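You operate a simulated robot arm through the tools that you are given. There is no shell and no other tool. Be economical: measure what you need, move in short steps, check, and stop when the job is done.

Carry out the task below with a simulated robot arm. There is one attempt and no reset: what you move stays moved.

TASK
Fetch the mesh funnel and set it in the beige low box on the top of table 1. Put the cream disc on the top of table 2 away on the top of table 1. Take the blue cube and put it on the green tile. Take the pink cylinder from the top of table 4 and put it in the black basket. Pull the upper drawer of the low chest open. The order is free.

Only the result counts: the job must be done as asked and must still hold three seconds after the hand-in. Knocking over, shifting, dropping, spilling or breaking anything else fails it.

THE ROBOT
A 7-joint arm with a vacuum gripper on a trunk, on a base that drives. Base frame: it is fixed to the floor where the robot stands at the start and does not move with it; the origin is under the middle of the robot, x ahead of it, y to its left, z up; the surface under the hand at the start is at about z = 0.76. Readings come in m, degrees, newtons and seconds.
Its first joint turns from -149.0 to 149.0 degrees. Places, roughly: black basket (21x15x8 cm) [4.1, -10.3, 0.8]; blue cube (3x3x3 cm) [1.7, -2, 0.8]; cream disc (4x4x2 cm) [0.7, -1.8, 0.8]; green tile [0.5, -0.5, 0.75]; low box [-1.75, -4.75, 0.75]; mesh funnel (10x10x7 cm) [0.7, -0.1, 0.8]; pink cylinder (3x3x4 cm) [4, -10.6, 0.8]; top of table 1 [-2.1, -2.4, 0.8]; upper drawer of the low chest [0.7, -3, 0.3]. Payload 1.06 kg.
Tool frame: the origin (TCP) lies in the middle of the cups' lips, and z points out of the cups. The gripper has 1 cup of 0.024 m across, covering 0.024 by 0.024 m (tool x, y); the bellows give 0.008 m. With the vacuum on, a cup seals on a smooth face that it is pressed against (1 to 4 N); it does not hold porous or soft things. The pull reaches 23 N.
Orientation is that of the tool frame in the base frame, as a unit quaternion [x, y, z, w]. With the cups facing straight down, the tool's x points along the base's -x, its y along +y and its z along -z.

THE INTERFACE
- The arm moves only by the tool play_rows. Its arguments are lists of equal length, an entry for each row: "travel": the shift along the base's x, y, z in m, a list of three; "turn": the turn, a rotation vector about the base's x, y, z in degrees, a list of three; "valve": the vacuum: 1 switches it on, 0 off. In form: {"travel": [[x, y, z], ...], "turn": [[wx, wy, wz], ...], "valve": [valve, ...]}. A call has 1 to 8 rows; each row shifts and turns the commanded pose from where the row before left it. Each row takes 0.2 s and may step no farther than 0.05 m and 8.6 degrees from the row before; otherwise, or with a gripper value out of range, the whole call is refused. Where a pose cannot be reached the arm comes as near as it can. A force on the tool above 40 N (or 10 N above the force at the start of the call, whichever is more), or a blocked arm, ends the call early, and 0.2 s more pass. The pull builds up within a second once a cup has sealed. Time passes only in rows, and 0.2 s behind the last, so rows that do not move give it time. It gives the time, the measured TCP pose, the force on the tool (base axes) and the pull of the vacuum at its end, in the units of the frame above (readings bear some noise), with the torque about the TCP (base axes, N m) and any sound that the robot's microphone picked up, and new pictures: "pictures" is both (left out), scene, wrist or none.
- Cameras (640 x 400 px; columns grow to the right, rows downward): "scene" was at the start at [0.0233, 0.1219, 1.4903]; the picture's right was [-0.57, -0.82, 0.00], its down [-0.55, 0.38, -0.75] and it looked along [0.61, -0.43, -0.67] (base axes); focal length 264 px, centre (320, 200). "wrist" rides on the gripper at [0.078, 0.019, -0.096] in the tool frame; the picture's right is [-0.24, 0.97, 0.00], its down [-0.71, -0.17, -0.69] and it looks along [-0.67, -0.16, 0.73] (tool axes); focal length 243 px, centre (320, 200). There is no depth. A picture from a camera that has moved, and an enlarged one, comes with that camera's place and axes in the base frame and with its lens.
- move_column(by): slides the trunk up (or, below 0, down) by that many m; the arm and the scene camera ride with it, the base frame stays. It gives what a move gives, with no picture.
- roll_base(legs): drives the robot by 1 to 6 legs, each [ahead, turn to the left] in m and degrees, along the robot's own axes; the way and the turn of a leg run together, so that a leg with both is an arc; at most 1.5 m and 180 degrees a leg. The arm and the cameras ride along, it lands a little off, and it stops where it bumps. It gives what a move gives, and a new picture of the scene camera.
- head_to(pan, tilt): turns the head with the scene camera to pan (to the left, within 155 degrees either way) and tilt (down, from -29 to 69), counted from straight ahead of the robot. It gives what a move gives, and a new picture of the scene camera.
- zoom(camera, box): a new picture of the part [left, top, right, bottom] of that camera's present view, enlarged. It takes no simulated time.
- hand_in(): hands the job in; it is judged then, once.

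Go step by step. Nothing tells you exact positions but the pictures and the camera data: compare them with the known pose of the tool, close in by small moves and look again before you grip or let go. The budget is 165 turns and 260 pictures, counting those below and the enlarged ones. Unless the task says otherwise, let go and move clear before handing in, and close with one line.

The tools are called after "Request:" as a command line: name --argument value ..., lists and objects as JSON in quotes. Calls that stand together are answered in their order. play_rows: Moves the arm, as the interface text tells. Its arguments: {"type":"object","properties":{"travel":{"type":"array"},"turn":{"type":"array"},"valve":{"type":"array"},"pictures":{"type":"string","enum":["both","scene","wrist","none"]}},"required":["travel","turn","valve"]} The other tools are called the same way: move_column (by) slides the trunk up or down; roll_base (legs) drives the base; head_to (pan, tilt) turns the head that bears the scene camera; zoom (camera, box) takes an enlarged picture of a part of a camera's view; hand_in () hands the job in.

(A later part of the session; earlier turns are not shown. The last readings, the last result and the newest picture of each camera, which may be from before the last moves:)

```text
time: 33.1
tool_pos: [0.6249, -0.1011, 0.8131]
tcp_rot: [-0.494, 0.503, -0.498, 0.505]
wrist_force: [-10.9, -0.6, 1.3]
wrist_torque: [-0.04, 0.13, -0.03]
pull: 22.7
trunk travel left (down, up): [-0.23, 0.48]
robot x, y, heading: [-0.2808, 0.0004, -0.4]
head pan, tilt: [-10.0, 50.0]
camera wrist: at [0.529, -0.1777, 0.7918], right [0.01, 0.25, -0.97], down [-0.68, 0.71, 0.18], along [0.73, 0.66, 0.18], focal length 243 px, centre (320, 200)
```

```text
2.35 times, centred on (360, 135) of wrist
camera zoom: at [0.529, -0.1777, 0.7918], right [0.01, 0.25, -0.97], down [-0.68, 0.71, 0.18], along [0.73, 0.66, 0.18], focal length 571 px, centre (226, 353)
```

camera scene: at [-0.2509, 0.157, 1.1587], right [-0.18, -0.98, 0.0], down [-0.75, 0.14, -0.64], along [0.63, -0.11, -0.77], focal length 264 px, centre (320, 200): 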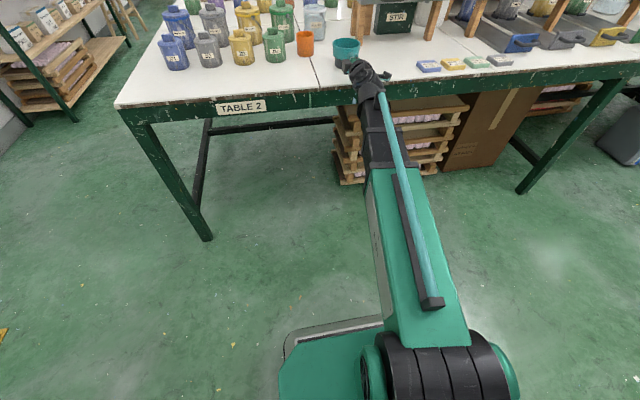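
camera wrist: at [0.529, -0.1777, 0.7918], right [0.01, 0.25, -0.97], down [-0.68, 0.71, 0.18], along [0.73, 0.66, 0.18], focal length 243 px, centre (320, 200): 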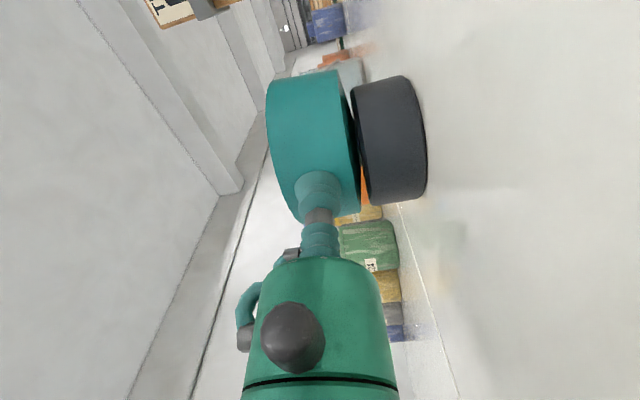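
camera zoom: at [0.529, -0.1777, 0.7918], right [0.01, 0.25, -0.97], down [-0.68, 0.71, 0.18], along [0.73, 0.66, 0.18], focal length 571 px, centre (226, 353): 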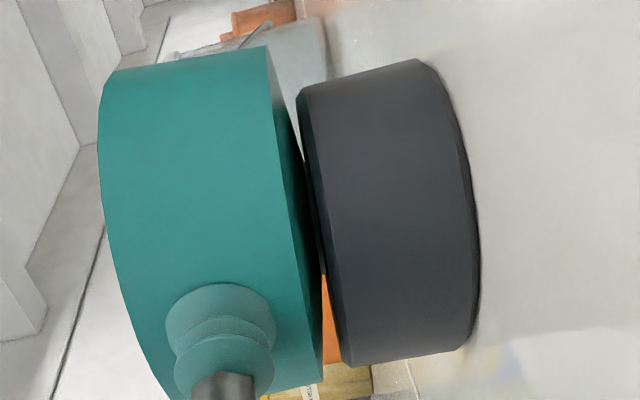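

It sealed with a full pull of 22.7 N. I'll lift slowly and check.

Request:
play_rows --travel '[[0, 0, 0.01], [0, 0, 0.02], [0, 0, 0.03], [0, 0, 0.03], [-0.04, 0, 0], [-0.05, 0, 0]]' --turn '[[0, 0, 0], [0, 0, 0], [0, 0, 0], [0, 0, 0], [0, 0, 0], [0, 0, 0]]' --valve '[1, 1, 1, 1, 1, 1]' --pictures "both"

```text
time: 34.5
tool_pos: [0.534, -0.0992, 0.9013]
tcp_rot: [-0.494, 0.503, -0.498, 0.506]
wrist_force: [0.5, 0.0, 0.2]
wrist_torque: [0.0, 0.03, 0.03]
pull: 0.1
trunk travel left (down, up): [-0.23, 0.48]
robot x, y, heading: [-0.2791, -0.0027, -0.2]
head pan, tilt: [-10.0, 50.0]
camera scene: at [-0.2506, 0.157, 1.1587], right [-0.18, -0.98, 0.0], down [-0.75, 0.14, -0.64], along [0.63, -0.11, -0.77], focal length 264 px, centre (320, 200)
camera wrist: at [0.4388, -0.1768, 0.881], right [0.01, 0.25, -0.97], down [-0.68, 0.71, 0.18], along [0.73, 0.66, 0.18], focal length 243 px, centre (320, 200)
```

scene: 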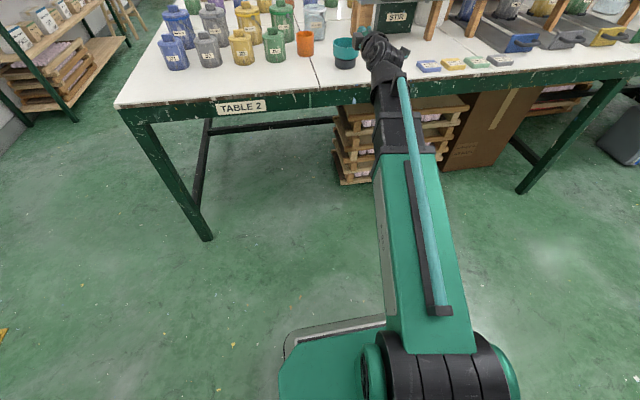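
wrist: 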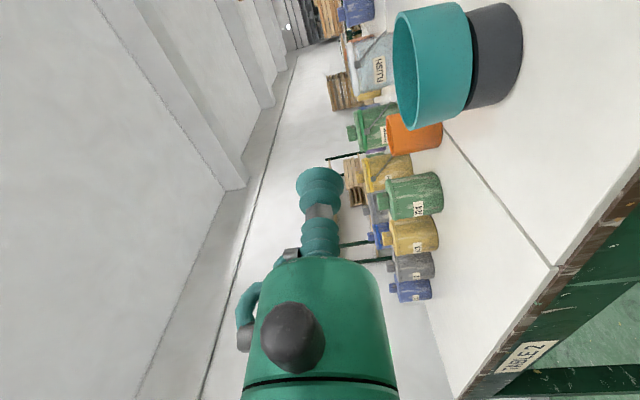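

The seal broke during the lift. The funnel is still standing upright on the table. I'll go back to it and lift much more gently while watching the load.

Request:
play_rows --travel '[[0, 0, -0.03], [0, 0, -0.03], [0, 0, -0.028], [0.04, 0, 0], [0.03, 0, 0]]' --turn '[[0, 0, 0], [0, 0, 0], [0, 0, 0], [0, 0, 0], [0, 0, 0]]' --valve '[0, 0, 0, 0, 0]' --pictures "wrist"

Request:
zoom --camera "wrist" --box '[240, 50, 480, 220]'

Request:
zoom --camera "scene" --box '[310, 20, 400, 80]'

```text
time: 35.7
tool_pos: [0.606, -0.0995, 0.813]
tcp_rot: [-0.494, 0.503, -0.499, 0.504]
wrist_force: [-0.3, -0.4, -0.2]
wrist_torque: [0.01, 0.0, 0.01]
pull: 0.2
trunk travel left (down, up): [-0.23, 0.48]
robot x, y, heading: [-0.2839, -0.0037, -0.3]
head pan, tilt: [-10.0, 50.0]
camera wrist: at [0.5105, -0.1772, 0.7921], right [0.01, 0.25, -0.97], down [-0.68, 0.71, 0.18], along [0.73, 0.66, 0.18], focal length 243 px, centre (320, 200)
```

wrist: 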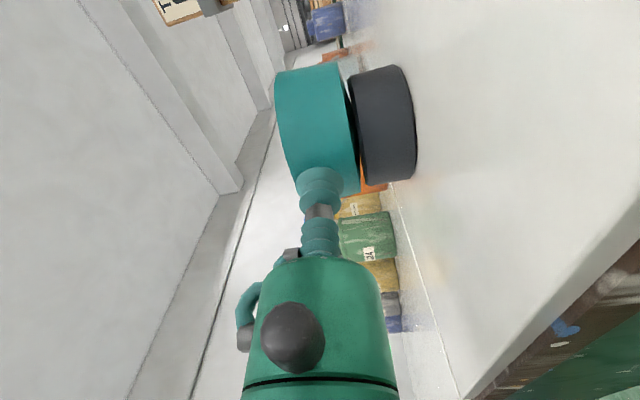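

```text
2.35 times, centred on (360, 135) of wrist
camera zoom: at [0.5105, -0.1772, 0.7921], right [0.01, 0.25, -0.97], down [-0.68, 0.71, 0.18], along [0.73, 0.66, 0.18], focal length 571 px, centre (226, 353)
```

zoom: 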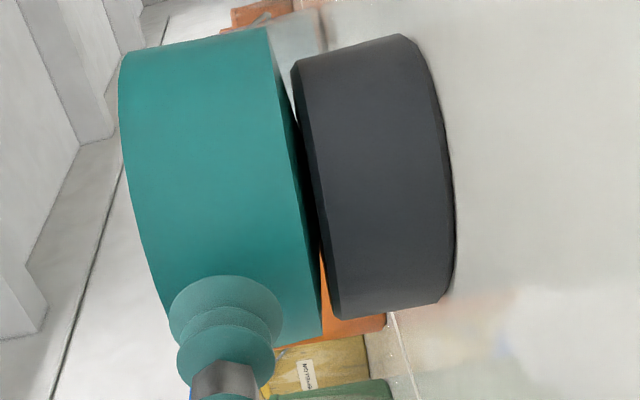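

```text
6.67 times, centred on (355, 50) of scene
camera zoom: at [-0.251, 0.157, 1.1587], right [-0.18, -0.98, 0.0], down [-0.75, 0.14, -0.64], along [0.63, -0.11, -0.77], focal length 1759 px, centre (87, 1200)
```

zoom: 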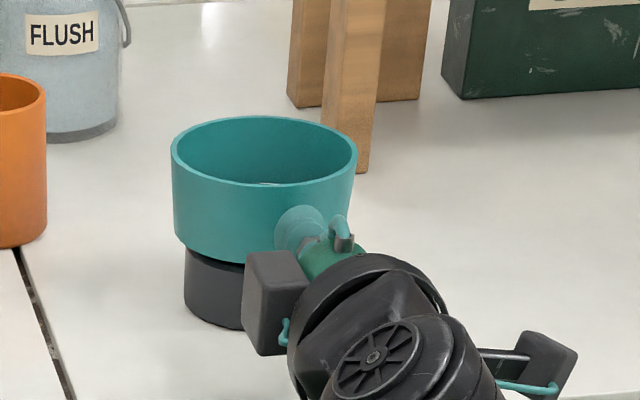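

Request:
play_rows --travel '[[0.012, -0.001, -0.001], [0.004, 0, 0], [0.002, 0, 0], [0.001, 0, 0], [0, 0, 0], [0, 0, 0], [0, 0, 0], [0, 0, 0]]' --turn '[[0, 0, 0], [0, 0, 0], [0, 0, 0], [0, 0, 0], [0, 0, 0], [0, 0, 0], [0, 0, 0], [0, 0, 0]]' --valve '[1, 1, 1, 1, 1, 1, 1, 1]' --pictures "none"

```text
time: 37.5
tool_pos: [0.6244, -0.1004, 0.8137]
tcp_rot: [-0.494, 0.502, -0.499, 0.505]
wrist_force: [-1.7, 0.1, 1.3]
wrist_torque: [-0.03, -0.02, -0.01]
pull: 22.7
trunk travel left (down, up): [-0.23, 0.48]
robot x, y, heading: [-0.2836, 0.0001, 0.2]
head pan, tilt: [-10.0, 50.0]
```

Sealed again at a gentle press. Now a very slow lift.

Request:
play_rows --travel '[[0, 0, 0.001], [0, 0, 0.002], [0, 0, 0.002], [0, 0, 0.002], [0, 0, 0.002], [0, 0, 0.002], [0, 0, 0.001]]' --turn '[[0, 0, 0], [0, 0, 0], [0, 0, 0], [0, 0, 0], [0, 0, 0], [0, 0, 0], [0, 0, 0]]' --valve '[1, 1, 1, 1, 1, 1, 1]' --pictures "wrist"

```text
time: 39.1
tool_pos: [0.6238, -0.0989, 0.8258]
tcp_rot: [-0.494, 0.503, -0.498, 0.504]
wrist_force: [-0.2, 0.0, -0.1]
wrist_torque: [0.02, 0.02, -0.03]
pull: 22.3
trunk travel left (down, up): [-0.23, 0.48]
robot x, y, heading: [-0.282, 0.0002, -0.2]
head pan, tilt: [-10.0, 50.0]
camera wrist: at [0.5288, -0.1783, 0.8036], right [0.01, 0.25, -0.97], down [-0.68, 0.71, 0.18], along [0.73, 0.66, 0.18], focal length 243 px, centre (320, 200)
```

wrist: 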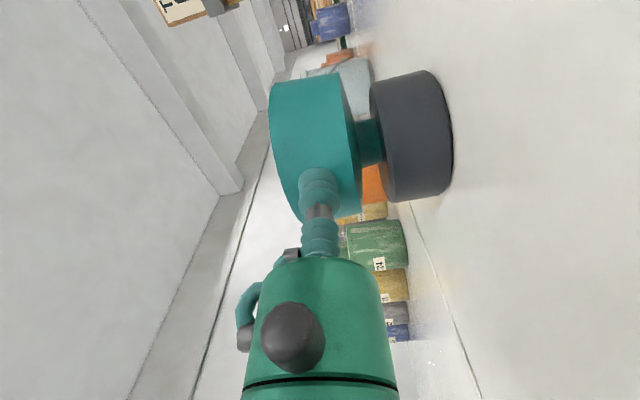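

The funnel is lifting out of a separate dark collar, which stays put. I'll continue straight up, slowly, until its spout is clear.

Request:
play_rows --travel '[[0, 0, 0.003], [0, 0, 0.004], [0, 0, 0.005], [0, 0, 0.006], [0, 0, 0.006], [0, 0, 0.006], [0, 0, 0.006], [0, 0, 0.005]]' --turn '[[0, 0, 0], [0, 0, 0], [0, 0, 0], [0, 0, 0], [0, 0, 0], [0, 0, 0], [0, 0, 0], [0, 0, 0]]' --valve '[1, 1, 1, 1, 1, 1, 1, 1]' --pictures "wrist"

```text
time: 40.9
tool_pos: [0.6248, -0.1005, 0.8664]
tcp_rot: [-0.494, 0.503, -0.498, 0.505]
wrist_force: [-0.7, -0.6, 0.0]
wrist_torque: [0.0, 0.04, -0.07]
pull: 22.2
trunk travel left (down, up): [-0.23, 0.48]
robot x, y, heading: [-0.2822, -0.0006, -0.2]
head pan, tilt: [-10.0, 50.0]
camera wrist: at [0.5291, -0.1783, 0.8449], right [0.01, 0.25, -0.97], down [-0.68, 0.71, 0.18], along [0.73, 0.66, 0.18], focal length 243 px, centre (320, 200)
```

wrist: 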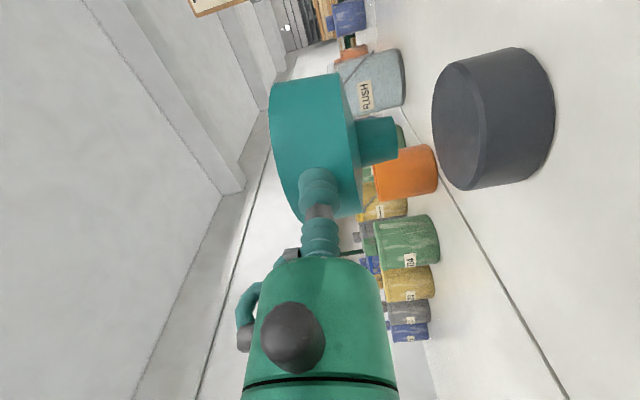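

The funnel is free and the collar stayed in place. I'll raise it further and retract gently, then look toward table 1.

Request:
play_rows --travel '[[0, 0, 0.008], [0, 0, 0.012], [0, 0, 0.015], [0, 0, 0.015], [-0.01, 0, 0.01], [-0.02, 0, 0.005], [-0.02, 0, 0], [-0.02, 0, 0]]' --turn '[[0, 0, 0], [0, 0, 0], [0, 0, 0], [0, 0, 0], [0, 0, 0], [0, 0, 0], [0, 0, 0], [0, 0, 0]]' --valve '[1, 1, 1, 1, 1, 1, 1, 1]' --pictures "none"

Request:
roll_base --legs '[[-0.4, 0]]'

Request:
head_to --pan -105 --tilt 12

```text
time: 42.7
tool_pos: [0.5549, -0.1014, 0.9323]
tcp_rot: [-0.494, 0.503, -0.499, 0.505]
wrist_force: [0.3, 0.3, -1.2]
wrist_torque: [0.03, 0.04, -0.07]
pull: 22.5
trunk travel left (down, up): [-0.23, 0.48]
robot x, y, heading: [-0.2781, -0.0028, -0.2]
head pan, tilt: [-10.0, 50.0]
```

```text
time: 45.2
tool_pos: [0.1561, -0.0995, 0.9309]
tcp_rot: [-0.494, 0.503, -0.498, 0.505]
wrist_force: [-0.2, 0.2, 0.2]
wrist_torque: [-0.02, 0.01, -0.07]
pull: 22.5
trunk travel left (down, up): [-0.23, 0.48]
robot x, y, heading: [-0.6807, -0.001, -0.1]
head pan, tilt: [-10.0, 50.0]
camera scene: at [-0.6499, 0.1582, 1.1587], right [-0.18, -0.98, 0.0], down [-0.75, 0.14, -0.64], along [0.63, -0.11, -0.77], focal length 264 px, centre (320, 200)
```

scene: 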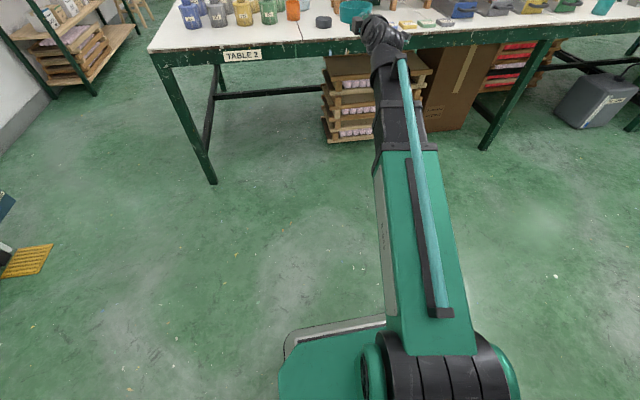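

```text
time: 46.9
tool_pos: [0.1561, -0.1006, 0.9308]
tcp_rot: [-0.494, 0.502, -0.498, 0.506]
wrist_force: [-0.1, 0.3, -0.4]
wrist_torque: [-0.02, 0.01, -0.06]
pull: 22.6
trunk travel left (down, up): [-0.23, 0.48]
robot x, y, heading: [-0.6802, -0.0001, -0.3]
head pan, tilt: [-105.0, 12.0]
camera scene: at [-0.7501, 0.0819, 1.2173], right [-0.97, 0.26, 0.0], down [0.05, 0.2, -0.98], along [-0.26, -0.94, -0.21], focal length 264 px, centre (320, 200)
```

scene: 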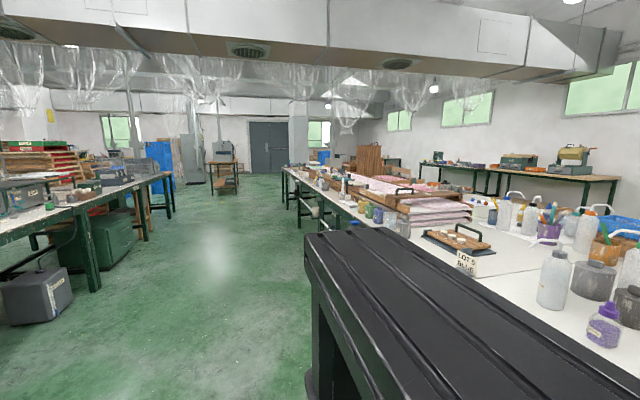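

I'm still holding the funnel. I'll turn right and drive along the aisle toward the low box at around (-1.75, -4.75).

Request:
roll_base --legs '[[0, -86], [1.3, 0], [1.3, 0]]'

Request:
head_to --pan -40 --tilt 20

```text
time: 63.3
tool_pos: [-0.5872, -3.4467, 0.9319]
tcp_rot: [0.013, -0.704, 0.709, -0.024]
wrist_force: [-0.5, -0.3, -0.7]
wrist_torque: [0.03, 0.03, -0.03]
pull: 22.9
trunk travel left (down, up): [-0.23, 0.48]
robot x, y, heading: [-0.5312, -2.6057, -87.2]
head pan, tilt: [-105.0, 12.0]
camera scene: at [-0.4554, -2.5323, 1.2173], right [0.21, 0.98, 0.0], down [0.2, -0.04, -0.98], along [-0.96, 0.2, -0.21], focal length 264 px, centre (320, 200)
```

scene: 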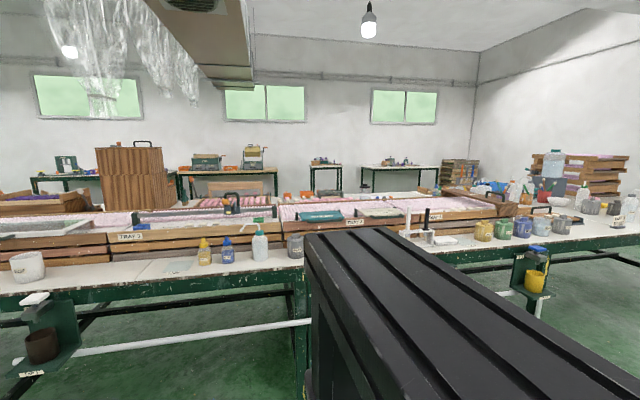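

```text
time: 64.7
tool_pos: [-0.5865, -3.447, 0.9325]
tcp_rot: [0.013, -0.705, 0.709, -0.024]
wrist_force: [-1.1, -0.3, 0.1]
wrist_torque: [-0.01, -0.01, -0.05]
pull: 22.6
trunk travel left (down, up): [-0.23, 0.48]
robot x, y, heading: [-0.5288, -2.609, -87.1]
head pan, tilt: [-40.0, 20.0]
camera scene: at [-0.4203, -2.6261, 1.2043], right [-0.8, 0.6, 0.0], down [0.21, 0.27, -0.94], along [-0.57, -0.75, -0.34], focal length 264 px, centre (320, 200)
```

scene: 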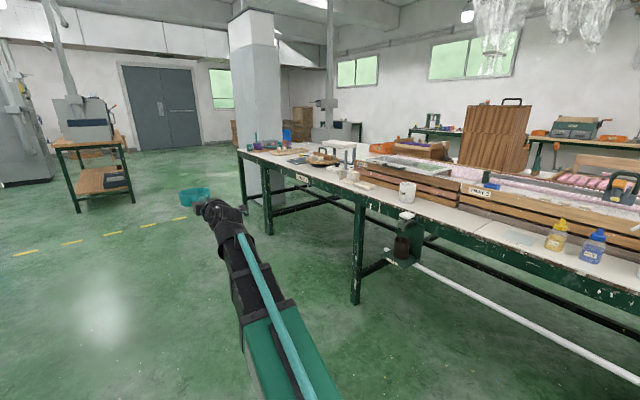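

Request:
zoom --camera "scene" --box '[230, 120, 400, 220]'

Request:
zoom --camera "scene" --box '[440, 170, 640, 290]'

```text
3.76 times, centred on (315, 170) of scene
camera zoom: at [-0.4203, -2.6261, 1.2043], right [-0.8, 0.6, 0.0], down [0.21, 0.27, -0.94], along [-0.57, -0.75, -0.34], focal length 993 px, centre (339, 313)
```

zoom: 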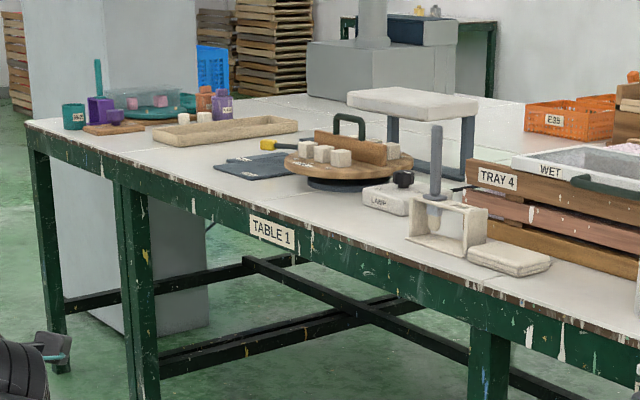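

```text
3.20 times, centred on (540, 230) of scene
camera zoom: at [-0.4203, -2.6261, 1.2043], right [-0.8, 0.6, 0.0], down [0.21, 0.27, -0.94], along [-0.57, -0.75, -0.34], focal length 844 px, centre (-384, 104)
```

zoom: 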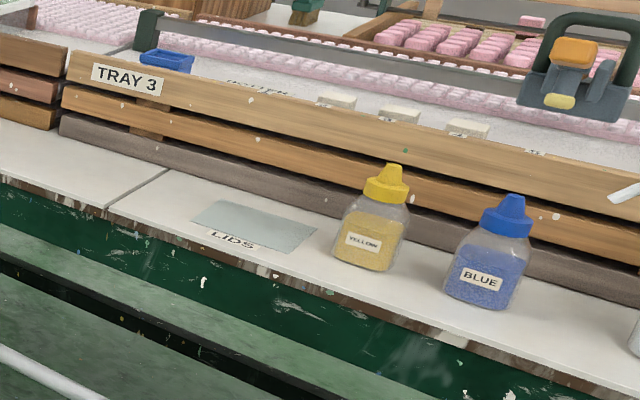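

The low box is the shallow beige tray with its near end about 0.17 m in from table 1's edge, at y of about -4.88. I'll drive alongside it and turn to face it.

Request:
roll_base --legs '[[1.2, 0], [1.16, 0], [0, -92.9]]'

Request:
head_to --pan -5 --tilt 25

Request:
play_rows --travel '[[0, 0, 0]]' --turn '[[0, 0, 0]]' --valve '[1]' --pictures "wrist"

Request:
zoom --camera "scene" --box '[200, 100, 440, 250]'

```text
time: 80.1
tool_pos: [-1.2491, -4.8451, 0.931]
tcp_rot: [-0.502, -0.494, 0.505, 0.499]
wrist_force: [-0.2, -1.0, 0.1]
wrist_torque: [-0.02, -0.03, -0.08]
pull: 22.9
trunk travel left (down, up): [-0.23, 0.48]
robot x, y, heading: [-0.4124, -4.9482, 179.7]
head pan, tilt: [-40.0, 20.0]
camera scene: at [-0.4398, -5.0568, 1.2043], right [0.65, 0.76, 0.0], down [0.26, -0.22, -0.94], along [-0.72, 0.61, -0.34], focal length 264 px, centre (320, 200)
```

scene: 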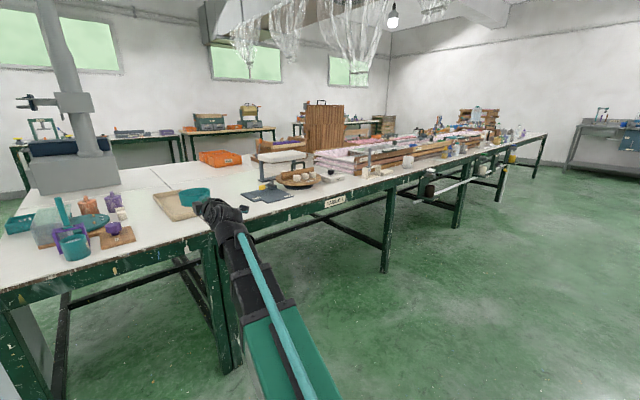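

```text
time: 81.1
tool_pos: [-1.2498, -4.8451, 0.9313]
tcp_rot: [-0.503, -0.493, 0.505, 0.499]
wrist_force: [-0.3, 0.3, -0.5]
wrist_torque: [0.01, -0.01, -0.03]
pull: 23.5
trunk travel left (down, up): [-0.23, 0.48]
robot x, y, heading: [-0.4144, -4.9496, 180.0]
head pan, tilt: [-5.0, 25.0]
camera scene: at [-0.4604, -5.1085, 1.1962], right [0.09, 1.0, 0.0], down [0.42, -0.04, -0.91], along [-0.9, 0.08, -0.42], focal length 264 px, centre (320, 200)
```

scene: 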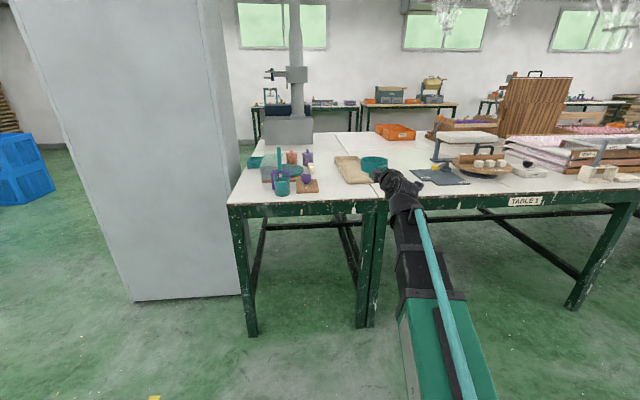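

```text
time: 81.5
tool_pos: [-1.2497, -4.8439, 0.9313]
tcp_rot: [-0.502, -0.493, 0.505, 0.499]
wrist_force: [-0.1, 0.4, -0.9]
wrist_torque: [-0.01, -0.04, -0.07]
pull: 22.4
trunk travel left (down, up): [-0.23, 0.48]
robot x, y, heading: [-0.414, -4.9475, 179.5]
head pan, tilt: [-5.0, 25.0]
camera wrist: at [-1.1536, -4.7672, 0.9098], right [-0.01, -0.25, -0.97], down [0.68, -0.71, 0.18], along [-0.73, -0.66, 0.18], focal length 243 px, centre (320, 200)
```

wrist: 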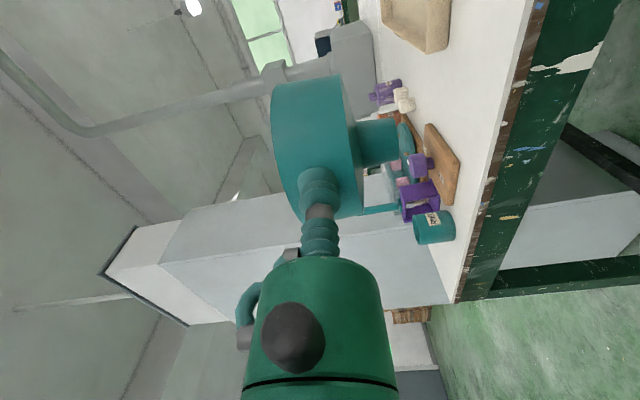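

```text
2.67 times, centred on (320, 175) of scene
camera zoom: at [-0.4604, -5.1086, 1.1962], right [0.09, 1.0, 0.0], down [0.42, -0.04, -0.91], along [-0.9, 0.08, -0.42], focal length 704 px, centre (320, 267)
```

zoom: 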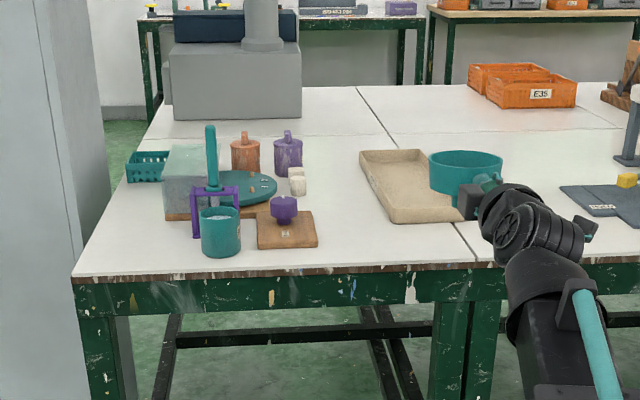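

I see the tray clearly, with its near end at x of about -1.49 and its centre line at y of about -4.82. I'll drive 0.2 m closer with the funnel held high, then look from above.

Request:
roll_base --legs '[[0.2, 0]]'

Request:
play_rows --travel '[[-0.015, 0.005, 0], [-0.02, 0.005, 0], [-0.02, 0.005, 0], [-0.02, 0, 0], [-0.015, 0, 0]]' --turn '[[0, -2, 0], [0, -2, 0], [0, -2, 0], [0, -2, 0], [0, -2, 0]]' --valve '[1, 1, 1, 1, 1]' --pictures "both"

Request:
zoom --camera "scene" --box '[320, 120, 440, 200]'

```text
time: 83.1
tool_pos: [-1.4473, -4.8456, 0.9318]
tcp_rot: [-0.503, -0.494, 0.506, 0.498]
wrist_force: [-0.4, 0.0, -0.2]
wrist_torque: [-0.02, 0.01, -0.05]
pull: 22.7
trunk travel left (down, up): [-0.23, 0.48]
robot x, y, heading: [-0.6109, -4.9475, 179.9]
head pan, tilt: [-5.0, 25.0]
camera scene: at [-0.6582, -5.108, 1.1962], right [0.09, 1.0, 0.0], down [0.42, -0.04, -0.91], along [-0.9, 0.08, -0.42], focal length 264 px, centre (320, 200)
```

scene: 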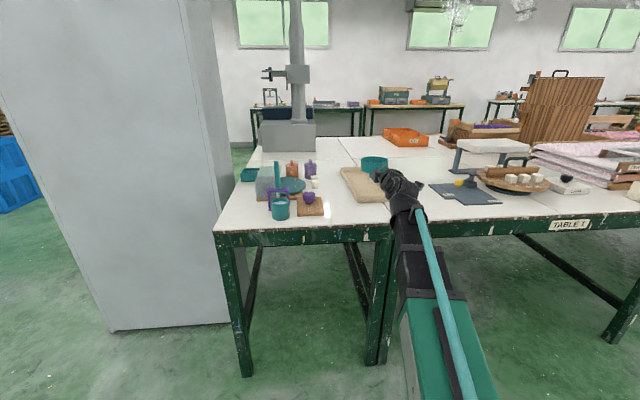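

```text
time: 84.3
tool_pos: [-1.5386, -4.8301, 0.9321]
tcp_rot: [0.546, 0.535, -0.459, -0.452]
wrist_force: [0.0, 0.0, -0.8]
wrist_torque: [0.02, 0.0, -0.06]
pull: 23.2
trunk travel left (down, up): [-0.23, 0.48]
robot x, y, heading: [-0.6087, -4.9421, 180.0]
head pan, tilt: [-5.0, 25.0]
camera scene: at [-0.6582, -5.108, 1.1962], right [0.09, 1.0, 0.0], down [0.42, -0.04, -0.91], along [-0.9, 0.08, -0.42], focal length 264 px, centre (320, 200)
camera wrist: at [-1.44, -4.7522, 0.927], right [0.16, -0.25, -0.95], down [0.64, -0.71, 0.29], along [-0.75, -0.66, 0.05], focal length 243 px, centre (320, 200)
```

scene: 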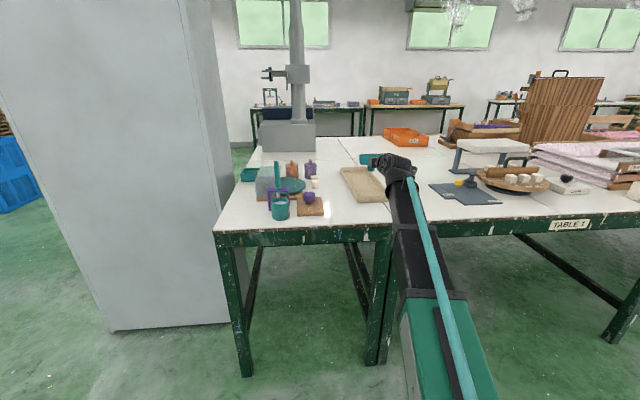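
wrist: 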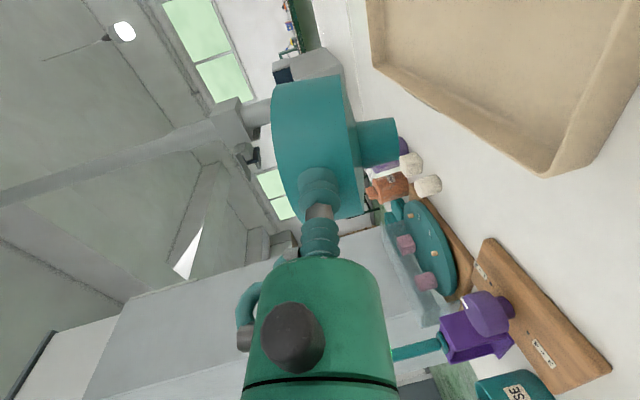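

```text
5.00 times, centred on (380, 160) of scene
camera zoom: at [-0.6582, -5.108, 1.1962], right [0.09, 1.0, 0.0], down [0.42, -0.04, -0.91], along [-0.9, 0.08, -0.42], focal length 1319 px, centre (20, 400)
```

zoom: 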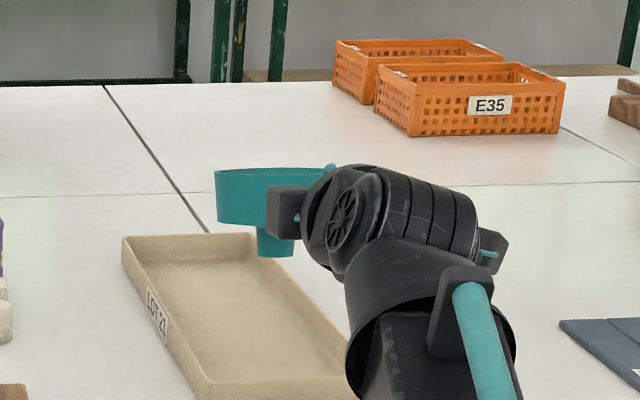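

The funnel is above the near end of the tray. I'll shift a bit further in and lower it gently to just above the tray floor.

Request:
play_rows --travel '[[-0.015, 0, -0.01], [-0.015, 0, -0.015], [-0.015, 0, -0.015], [0, 0, -0.015], [0, 0, -0.015], [0, 0, -0.015]]' --turn '[[0, 0, 0], [0, 0, 0], [0, 0, 0], [0, 0, 0], [0, 0, 0], [0, 0, 0]]' --valve '[1, 1, 1, 1, 1, 1]' --pictures "wrist"

Request:
zoom --camera "scene" --box '[320, 140, 440, 220]'

```text
time: 85.7
tool_pos: [-1.5821, -4.8308, 0.8469]
tcp_rot: [0.544, 0.536, -0.459, -0.454]
wrist_force: [0.2, 0.1, -1.1]
wrist_torque: [0.02, 0.0, -0.06]
pull: 22.6
trunk travel left (down, up): [-0.23, 0.48]
robot x, y, heading: [-0.61, -4.9474, 180.2]
head pan, tilt: [-5.0, 25.0]
camera wrist: at [-1.4848, -4.7523, 0.842], right [0.16, -0.25, -0.95], down [0.64, -0.71, 0.29], along [-0.75, -0.66, 0.05], focal length 243 px, centre (320, 200)
```

wrist: 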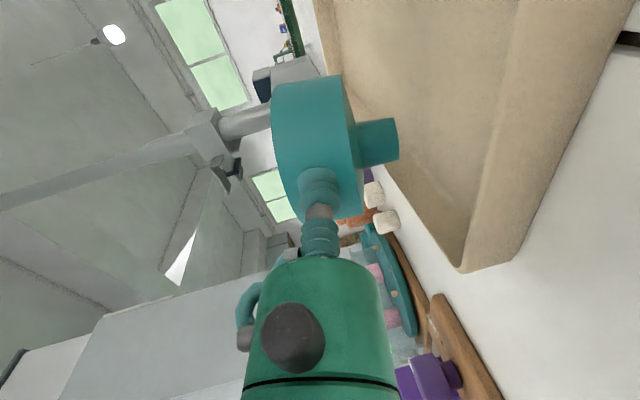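

```text
5.00 times, centred on (380, 180) of scene
camera zoom: at [-0.6582, -5.108, 1.1962], right [0.09, 1.0, 0.0], down [0.42, -0.04, -0.91], along [-0.9, 0.08, -0.42], focal length 1319 px, centre (20, 300)
```

zoom: 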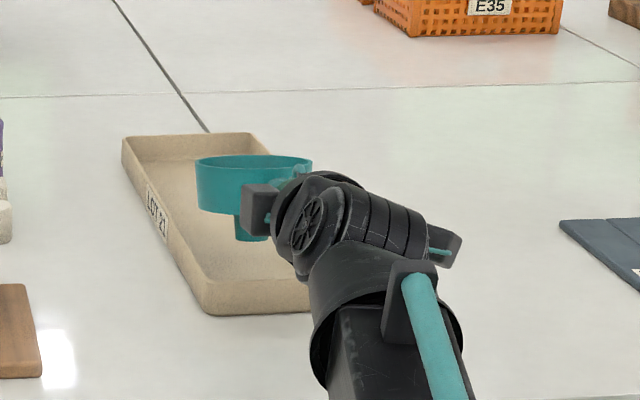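

The funnel hangs over the tray with its spout inside. I'll centre it a little more, reduce the tilt, and lower until I feel the floor.

Request:
play_rows --travel '[[-0.01, 0.006, -0.004], [-0.01, 0, -0.004], [0, 0, -0.004], [0, 0, -0.003], [0, 0, -0.003], [0, 0, -0.003]]' --turn '[[0, 2, 0], [0, 2, 0], [0, 2, 0], [0, 0, 0], [0, 0, 0], [0, 0, 0]]' --valve '[1, 1, 1, 1, 1, 1]' --pictures "wrist"

Request:
zoom --camera "scene" --box '[320, 140, 440, 220]'

```text
time: 87.1
tool_pos: [-1.6023, -4.8232, 0.8249]
tcp_rot: [0.519, 0.512, -0.489, -0.48]
wrist_force: [-0.8, -0.7, -0.9]
wrist_torque: [0.02, -0.01, -0.09]
pull: 22.6
trunk travel left (down, up): [-0.23, 0.48]
robot x, y, heading: [-0.609, -4.9448, 180.0]
head pan, tilt: [-5.0, 25.0]
camera wrist: at [-1.5057, -4.7464, 0.8106], right [0.06, -0.25, -0.97], down [0.67, -0.71, 0.23], along [-0.74, -0.66, 0.12], focal length 243 px, centre (320, 200)
```

wrist: 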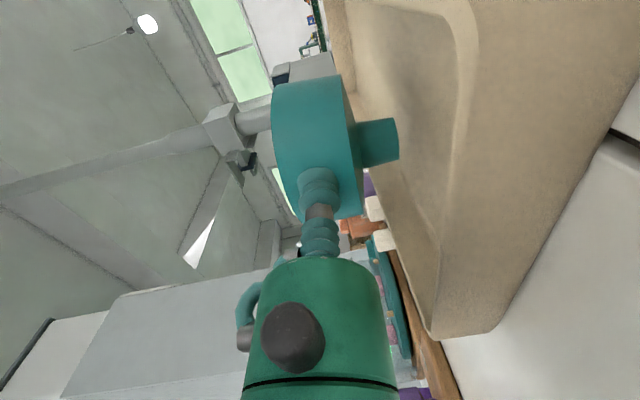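

```text
5.00 times, centred on (380, 180) of scene
camera zoom: at [-0.6583, -5.108, 1.1962], right [0.09, 1.0, 0.0], down [0.42, -0.04, -0.91], along [-0.9, 0.08, -0.42], focal length 1319 px, centre (20, 300)
```

zoom: 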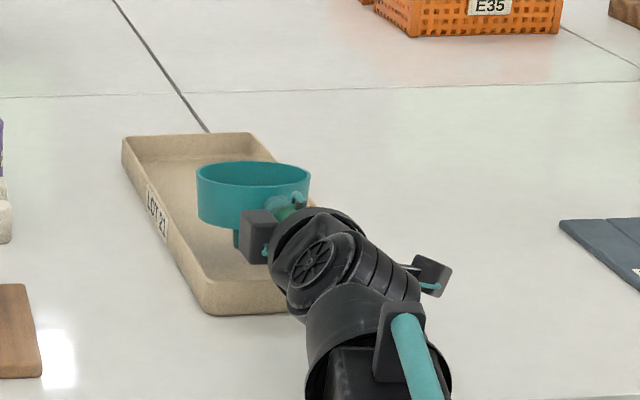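

The spout should be just above the floor now. I'll lower 2 mm at a time, watching the force.

Request:
play_rows --travel '[[0, 0, -0.002], [0, 0, -0.002], [0, 0, 0]]' --turn '[[0, 1, 0], [0, 1, 0], [0, 0, 0]]' --valve '[1, 1, 1]' --pictures "none"

Request:
zoom --camera "wrist" --box '[260, 60, 500, 210]'

```text
time: 87.9
tool_pos: [-1.6032, -4.8233, 0.8203]
tcp_rot: [0.512, 0.502, -0.497, -0.49]
wrist_force: [0.4, 0.2, -0.8]
wrist_torque: [-0.01, -0.04, -0.06]
pull: 22.8
trunk travel left (down, up): [-0.23, 0.48]
robot x, y, heading: [-0.6131, -4.9458, 179.9]
head pan, tilt: [-5.0, 25.0]
```

```text
2.67 times, centred on (380, 135) of wrist
camera zoom: at [-1.5063, -4.7465, 0.8033], right [0.03, -0.25, -0.97], down [0.68, -0.71, 0.2], along [-0.73, -0.66, 0.15], focal length 647 px, centre (160, 373)
```

zoom: 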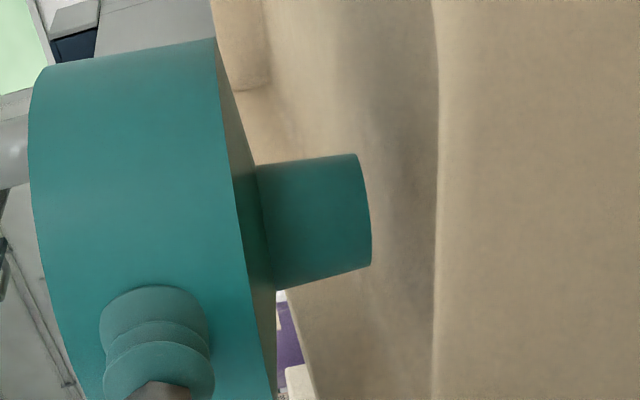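

The spout end is at about z 0.771, a few millimetres above the tray floor, and the tool's side boxes are close to the rim. I'll lower 3 mm more and let go.

Request:
play_rows --travel '[[0, 0, -0.002], [0, 0, -0.001], [0, 0, 0], [0, 0, 0]]' --turn '[[0, 0, 0], [0, 0, 0], [0, 0, 0], [0, 0, 0]]' --valve '[1, 1, 1, 1]' --pictures "none"

Request:
play_rows --travel '[[0, 0, 0], [0, 0, 0], [0, 0, 0], [0, 0, 0]]' --turn '[[0, 0, 0], [0, 0, 0], [0, 0, 0], [0, 0, 0]]' --valve '[0, 0, 0, 0]' --pictures "wrist"

Request:
zoom --camera "scene" --box '[320, 140, 440, 220]'

```text
time: 88.9
tool_pos: [-1.6029, -4.8243, 0.8188]
tcp_rot: [0.511, 0.503, -0.497, -0.489]
wrist_force: [1.4, 0.1, -0.5]
wrist_torque: [-0.01, -0.01, -0.07]
pull: 23.1
trunk travel left (down, up): [-0.23, 0.48]
robot x, y, heading: [-0.6076, -4.945, 180.0]
head pan, tilt: [-5.0, 25.0]
```

```text
time: 89.9
tool_pos: [-1.6026, -4.8237, 0.8188]
tcp_rot: [0.512, 0.502, -0.497, -0.489]
wrist_force: [-0.4, 0.3, -0.3]
wrist_torque: [-0.01, -0.01, 0.01]
pull: 0.1
trunk travel left (down, up): [-0.23, 0.48]
robot x, y, heading: [-0.6119, -4.9458, 180.0]
head pan, tilt: [-5.0, 25.0]
camera wrist: at [-1.5065, -4.7464, 0.8], right [0.03, -0.25, -0.97], down [0.68, -0.71, 0.2], along [-0.73, -0.66, 0.15], focal length 243 px, centre (320, 200)
```

wrist: 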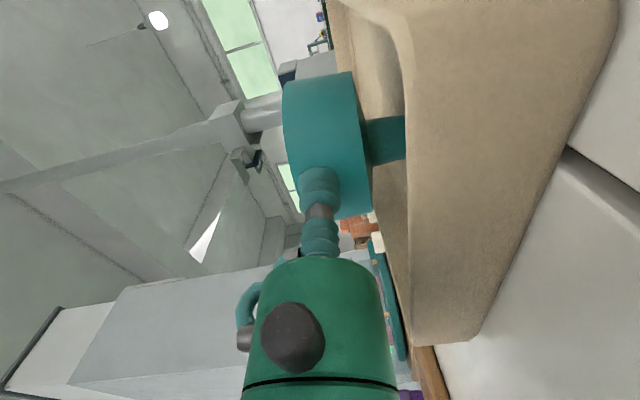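

```text
5.00 times, centred on (380, 180) of scene
camera zoom: at [-0.6583, -5.108, 1.1962], right [0.09, 1.0, 0.0], down [0.42, -0.04, -0.91], along [-0.9, 0.08, -0.42], focal length 1319 px, centre (20, 300)
```

zoom: 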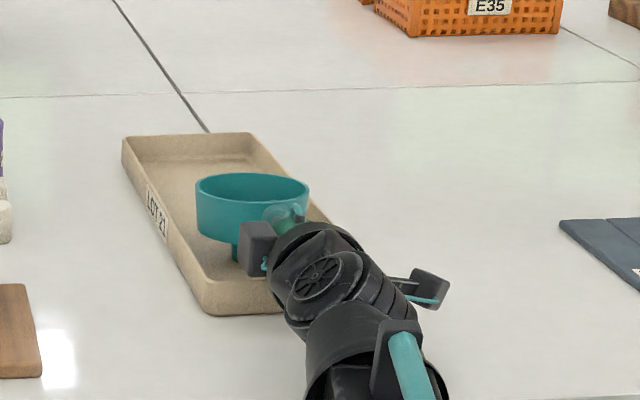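

The funnel stands upright in the tray. I'll back the tool away from it and lift clear.

Request:
play_rows --travel '[[0.01, 0, 0], [0.02, 0, 0.003], [0.03, 0, 0.01], [0.03, 0, 0.03], [0.02, 0, 0.04], [0.02, 0, 0.04]]' --turn '[[0, 0, 0], [0, 0, 0], [0, 0, 0], [0, 0, 0], [0, 0, 0], [0, 0, 0]]' --valve '[0, 0, 0, 0, 0, 0]' --pictures "scene"

Request:
zoom --camera "scene" --box '[320, 140, 440, 220]'

```text
time: 91.3
tool_pos: [-1.4721, -4.8235, 0.9405]
tcp_rot: [0.511, 0.503, -0.496, -0.489]
wrist_force: [-0.8, 0.9, 0.3]
wrist_torque: [-0.03, 0.06, -0.01]
pull: 0.1
trunk travel left (down, up): [-0.23, 0.48]
robot x, y, heading: [-0.6111, -4.9443, 179.9]
head pan, tilt: [-5.0, 25.0]
camera scene: at [-0.6586, -5.108, 1.1962], right [0.09, 1.0, 0.0], down [0.42, -0.04, -0.91], along [-0.9, 0.08, -0.42], focal length 264 px, centre (320, 200)
```

scene: 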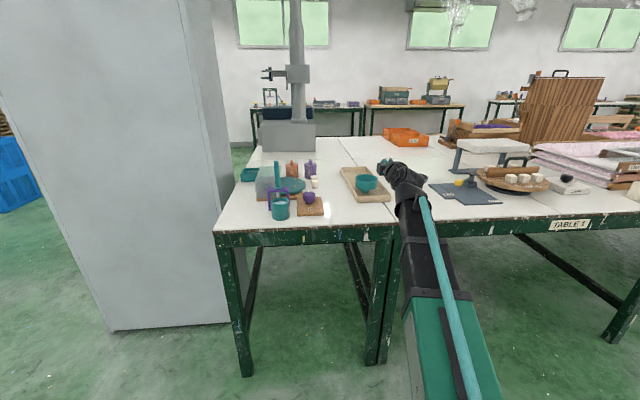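

```text
5.00 times, centred on (380, 180) of scene
camera zoom: at [-0.6586, -5.108, 1.1962], right [0.09, 1.0, 0.0], down [0.42, -0.04, -0.91], along [-0.9, 0.08, -0.42], focal length 1319 px, centre (20, 300)
```

zoom: 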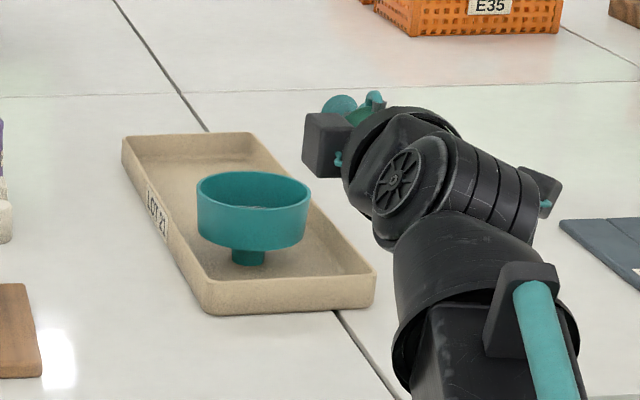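

The first part is done: the funnel is in the tray. Next is the drawer; I'll back away from table 1 and look at the chest at around (0.7, -3).

Request:
roll_base --legs '[[-0.4, 0]]'

Request:
head_to --pan -120 --tilt 20

Request:
zoom --camera "scene" --box '[200, 80, 520, 280]'

```text
time: 93.8
tool_pos: [-1.0711, -4.8274, 0.9408]
tcp_rot: [0.511, 0.503, -0.497, -0.489]
wrist_force: [-0.7, 0.7, 0.9]
wrist_torque: [-0.03, -0.01, 0.0]
pull: 0.0
trunk travel left (down, up): [-0.23, 0.48]
robot x, y, heading: [-0.2111, -4.9425, -180.1]
head pan, tilt: [-5.0, 25.0]
camera scene: at [-0.2573, -5.1085, 1.1962], right [0.09, 1.0, 0.0], down [0.42, -0.04, -0.91], along [-0.9, 0.08, -0.42], focal length 264 px, centre (320, 200)
```

scene: 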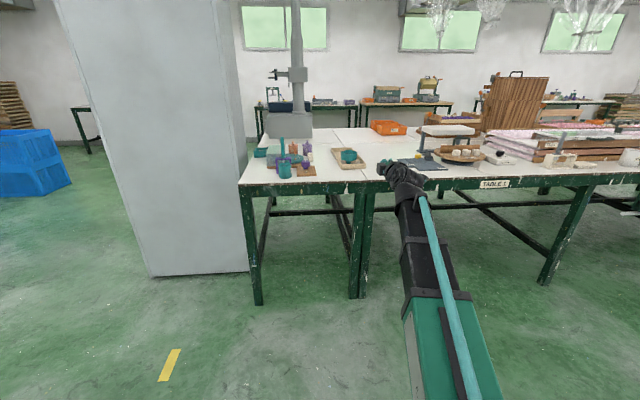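

```text
time: 95.7
tool_pos: [-1.0723, -4.8269, 0.9414]
tcp_rot: [0.511, 0.503, -0.497, -0.489]
wrist_force: [0.0, 0.2, -0.1]
wrist_torque: [-0.02, 0.0, -0.03]
pull: 0.1
trunk travel left (down, up): [-0.23, 0.48]
robot x, y, heading: [-0.2096, -4.9497, -180.1]
head pan, tilt: [-120.0, 20.0]
camera scene: at [-0.1189, -5.0359, 1.2043], right [0.87, -0.5, 0.0], down [-0.17, -0.3, -0.94], along [0.47, 0.81, -0.34], focal length 264 px, centre (320, 200)
```

scene: 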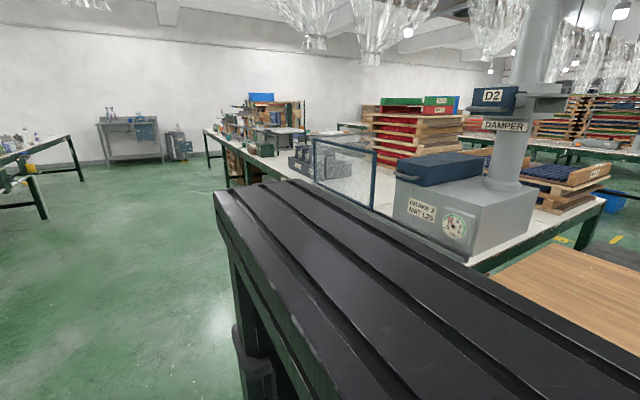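

```text
2.00 times, centred on (360, 180) of scene
camera zoom: at [-0.1189, -5.0359, 1.2043], right [0.87, -0.5, 0.0], down [-0.17, -0.3, -0.94], along [0.47, 0.81, -0.34], focal length 528 px, centre (240, 240)
```

zoom: 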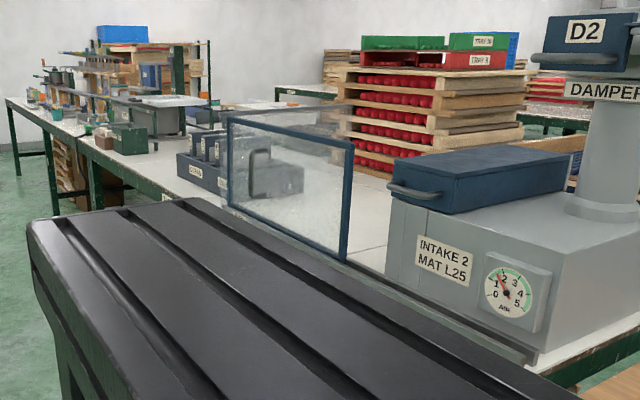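

My own body blocks the view, so I'll turn to face +y along the aisle and look again.

Request:
roll_base --legs '[[0, -90], [0.6, 0]]'

Request:
head_to --pan -30 --tilt 25

Request:
zoom --camera "scene" --box '[220, 150, 480, 320]'

```text
time: 102.9
tool_pos: [-0.1028, -3.4863, 0.9417]
tcp_rot: [0.717, -0.001, -0.009, -0.697]
wrist_force: [-0.5, 0.0, -0.2]
wrist_torque: [-0.04, 0.01, 0.01]
pull: 0.0
trunk travel left (down, up): [-0.23, 0.48]
robot x, y, heading: [-0.2173, -4.35, 90.7]
head pan, tilt: [-120.0, 20.0]
camera scene: at [-0.3027, -4.4414, 1.2043], right [-0.49, -0.87, 0.0], down [-0.3, 0.17, -0.94], along [0.82, -0.46, -0.34], focal length 264 px, centre (320, 200)
```

scene: 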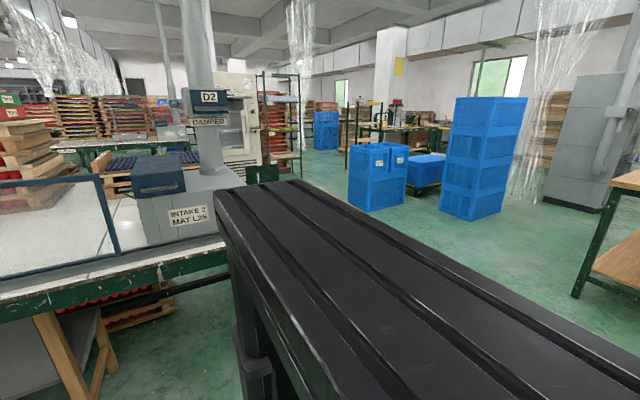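

```text
time: 104.6
tool_pos: [-0.1043, -3.4869, 0.9421]
tcp_rot: [0.717, -0.002, -0.009, -0.697]
wrist_force: [0.6, 0.0, 1.0]
wrist_torque: [-0.01, -0.01, 0.0]
pull: 0.0
trunk travel left (down, up): [-0.23, 0.48]
robot x, y, heading: [-0.2125, -4.3471, 90.6]
head pan, tilt: [-30.0, 25.0]
camera scene: at [-0.3386, -4.3154, 1.1962], right [0.87, -0.49, 0.0], down [-0.21, -0.37, -0.91], along [0.45, 0.79, -0.42], focal length 264 px, centre (320, 200)
```

scene: 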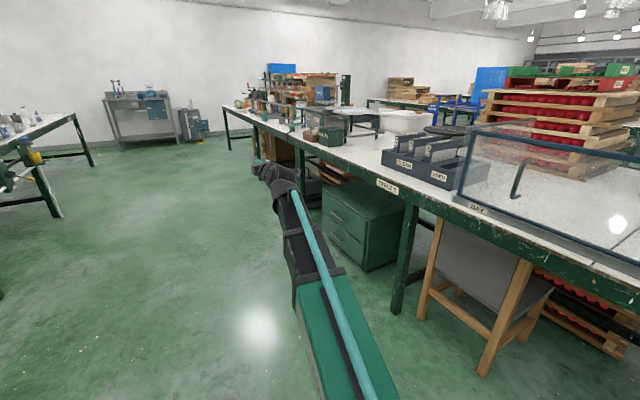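

```text
2.35 times, centred on (350, 235) of scene
camera zoom: at [-0.3386, -4.3154, 1.1962], right [0.87, -0.49, 0.0], down [-0.21, -0.37, -0.91], along [0.45, 0.79, -0.42], focal length 621 px, centre (249, 118)
```

zoom: 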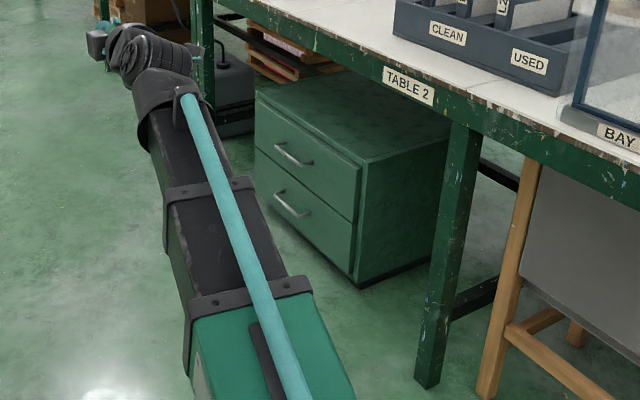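

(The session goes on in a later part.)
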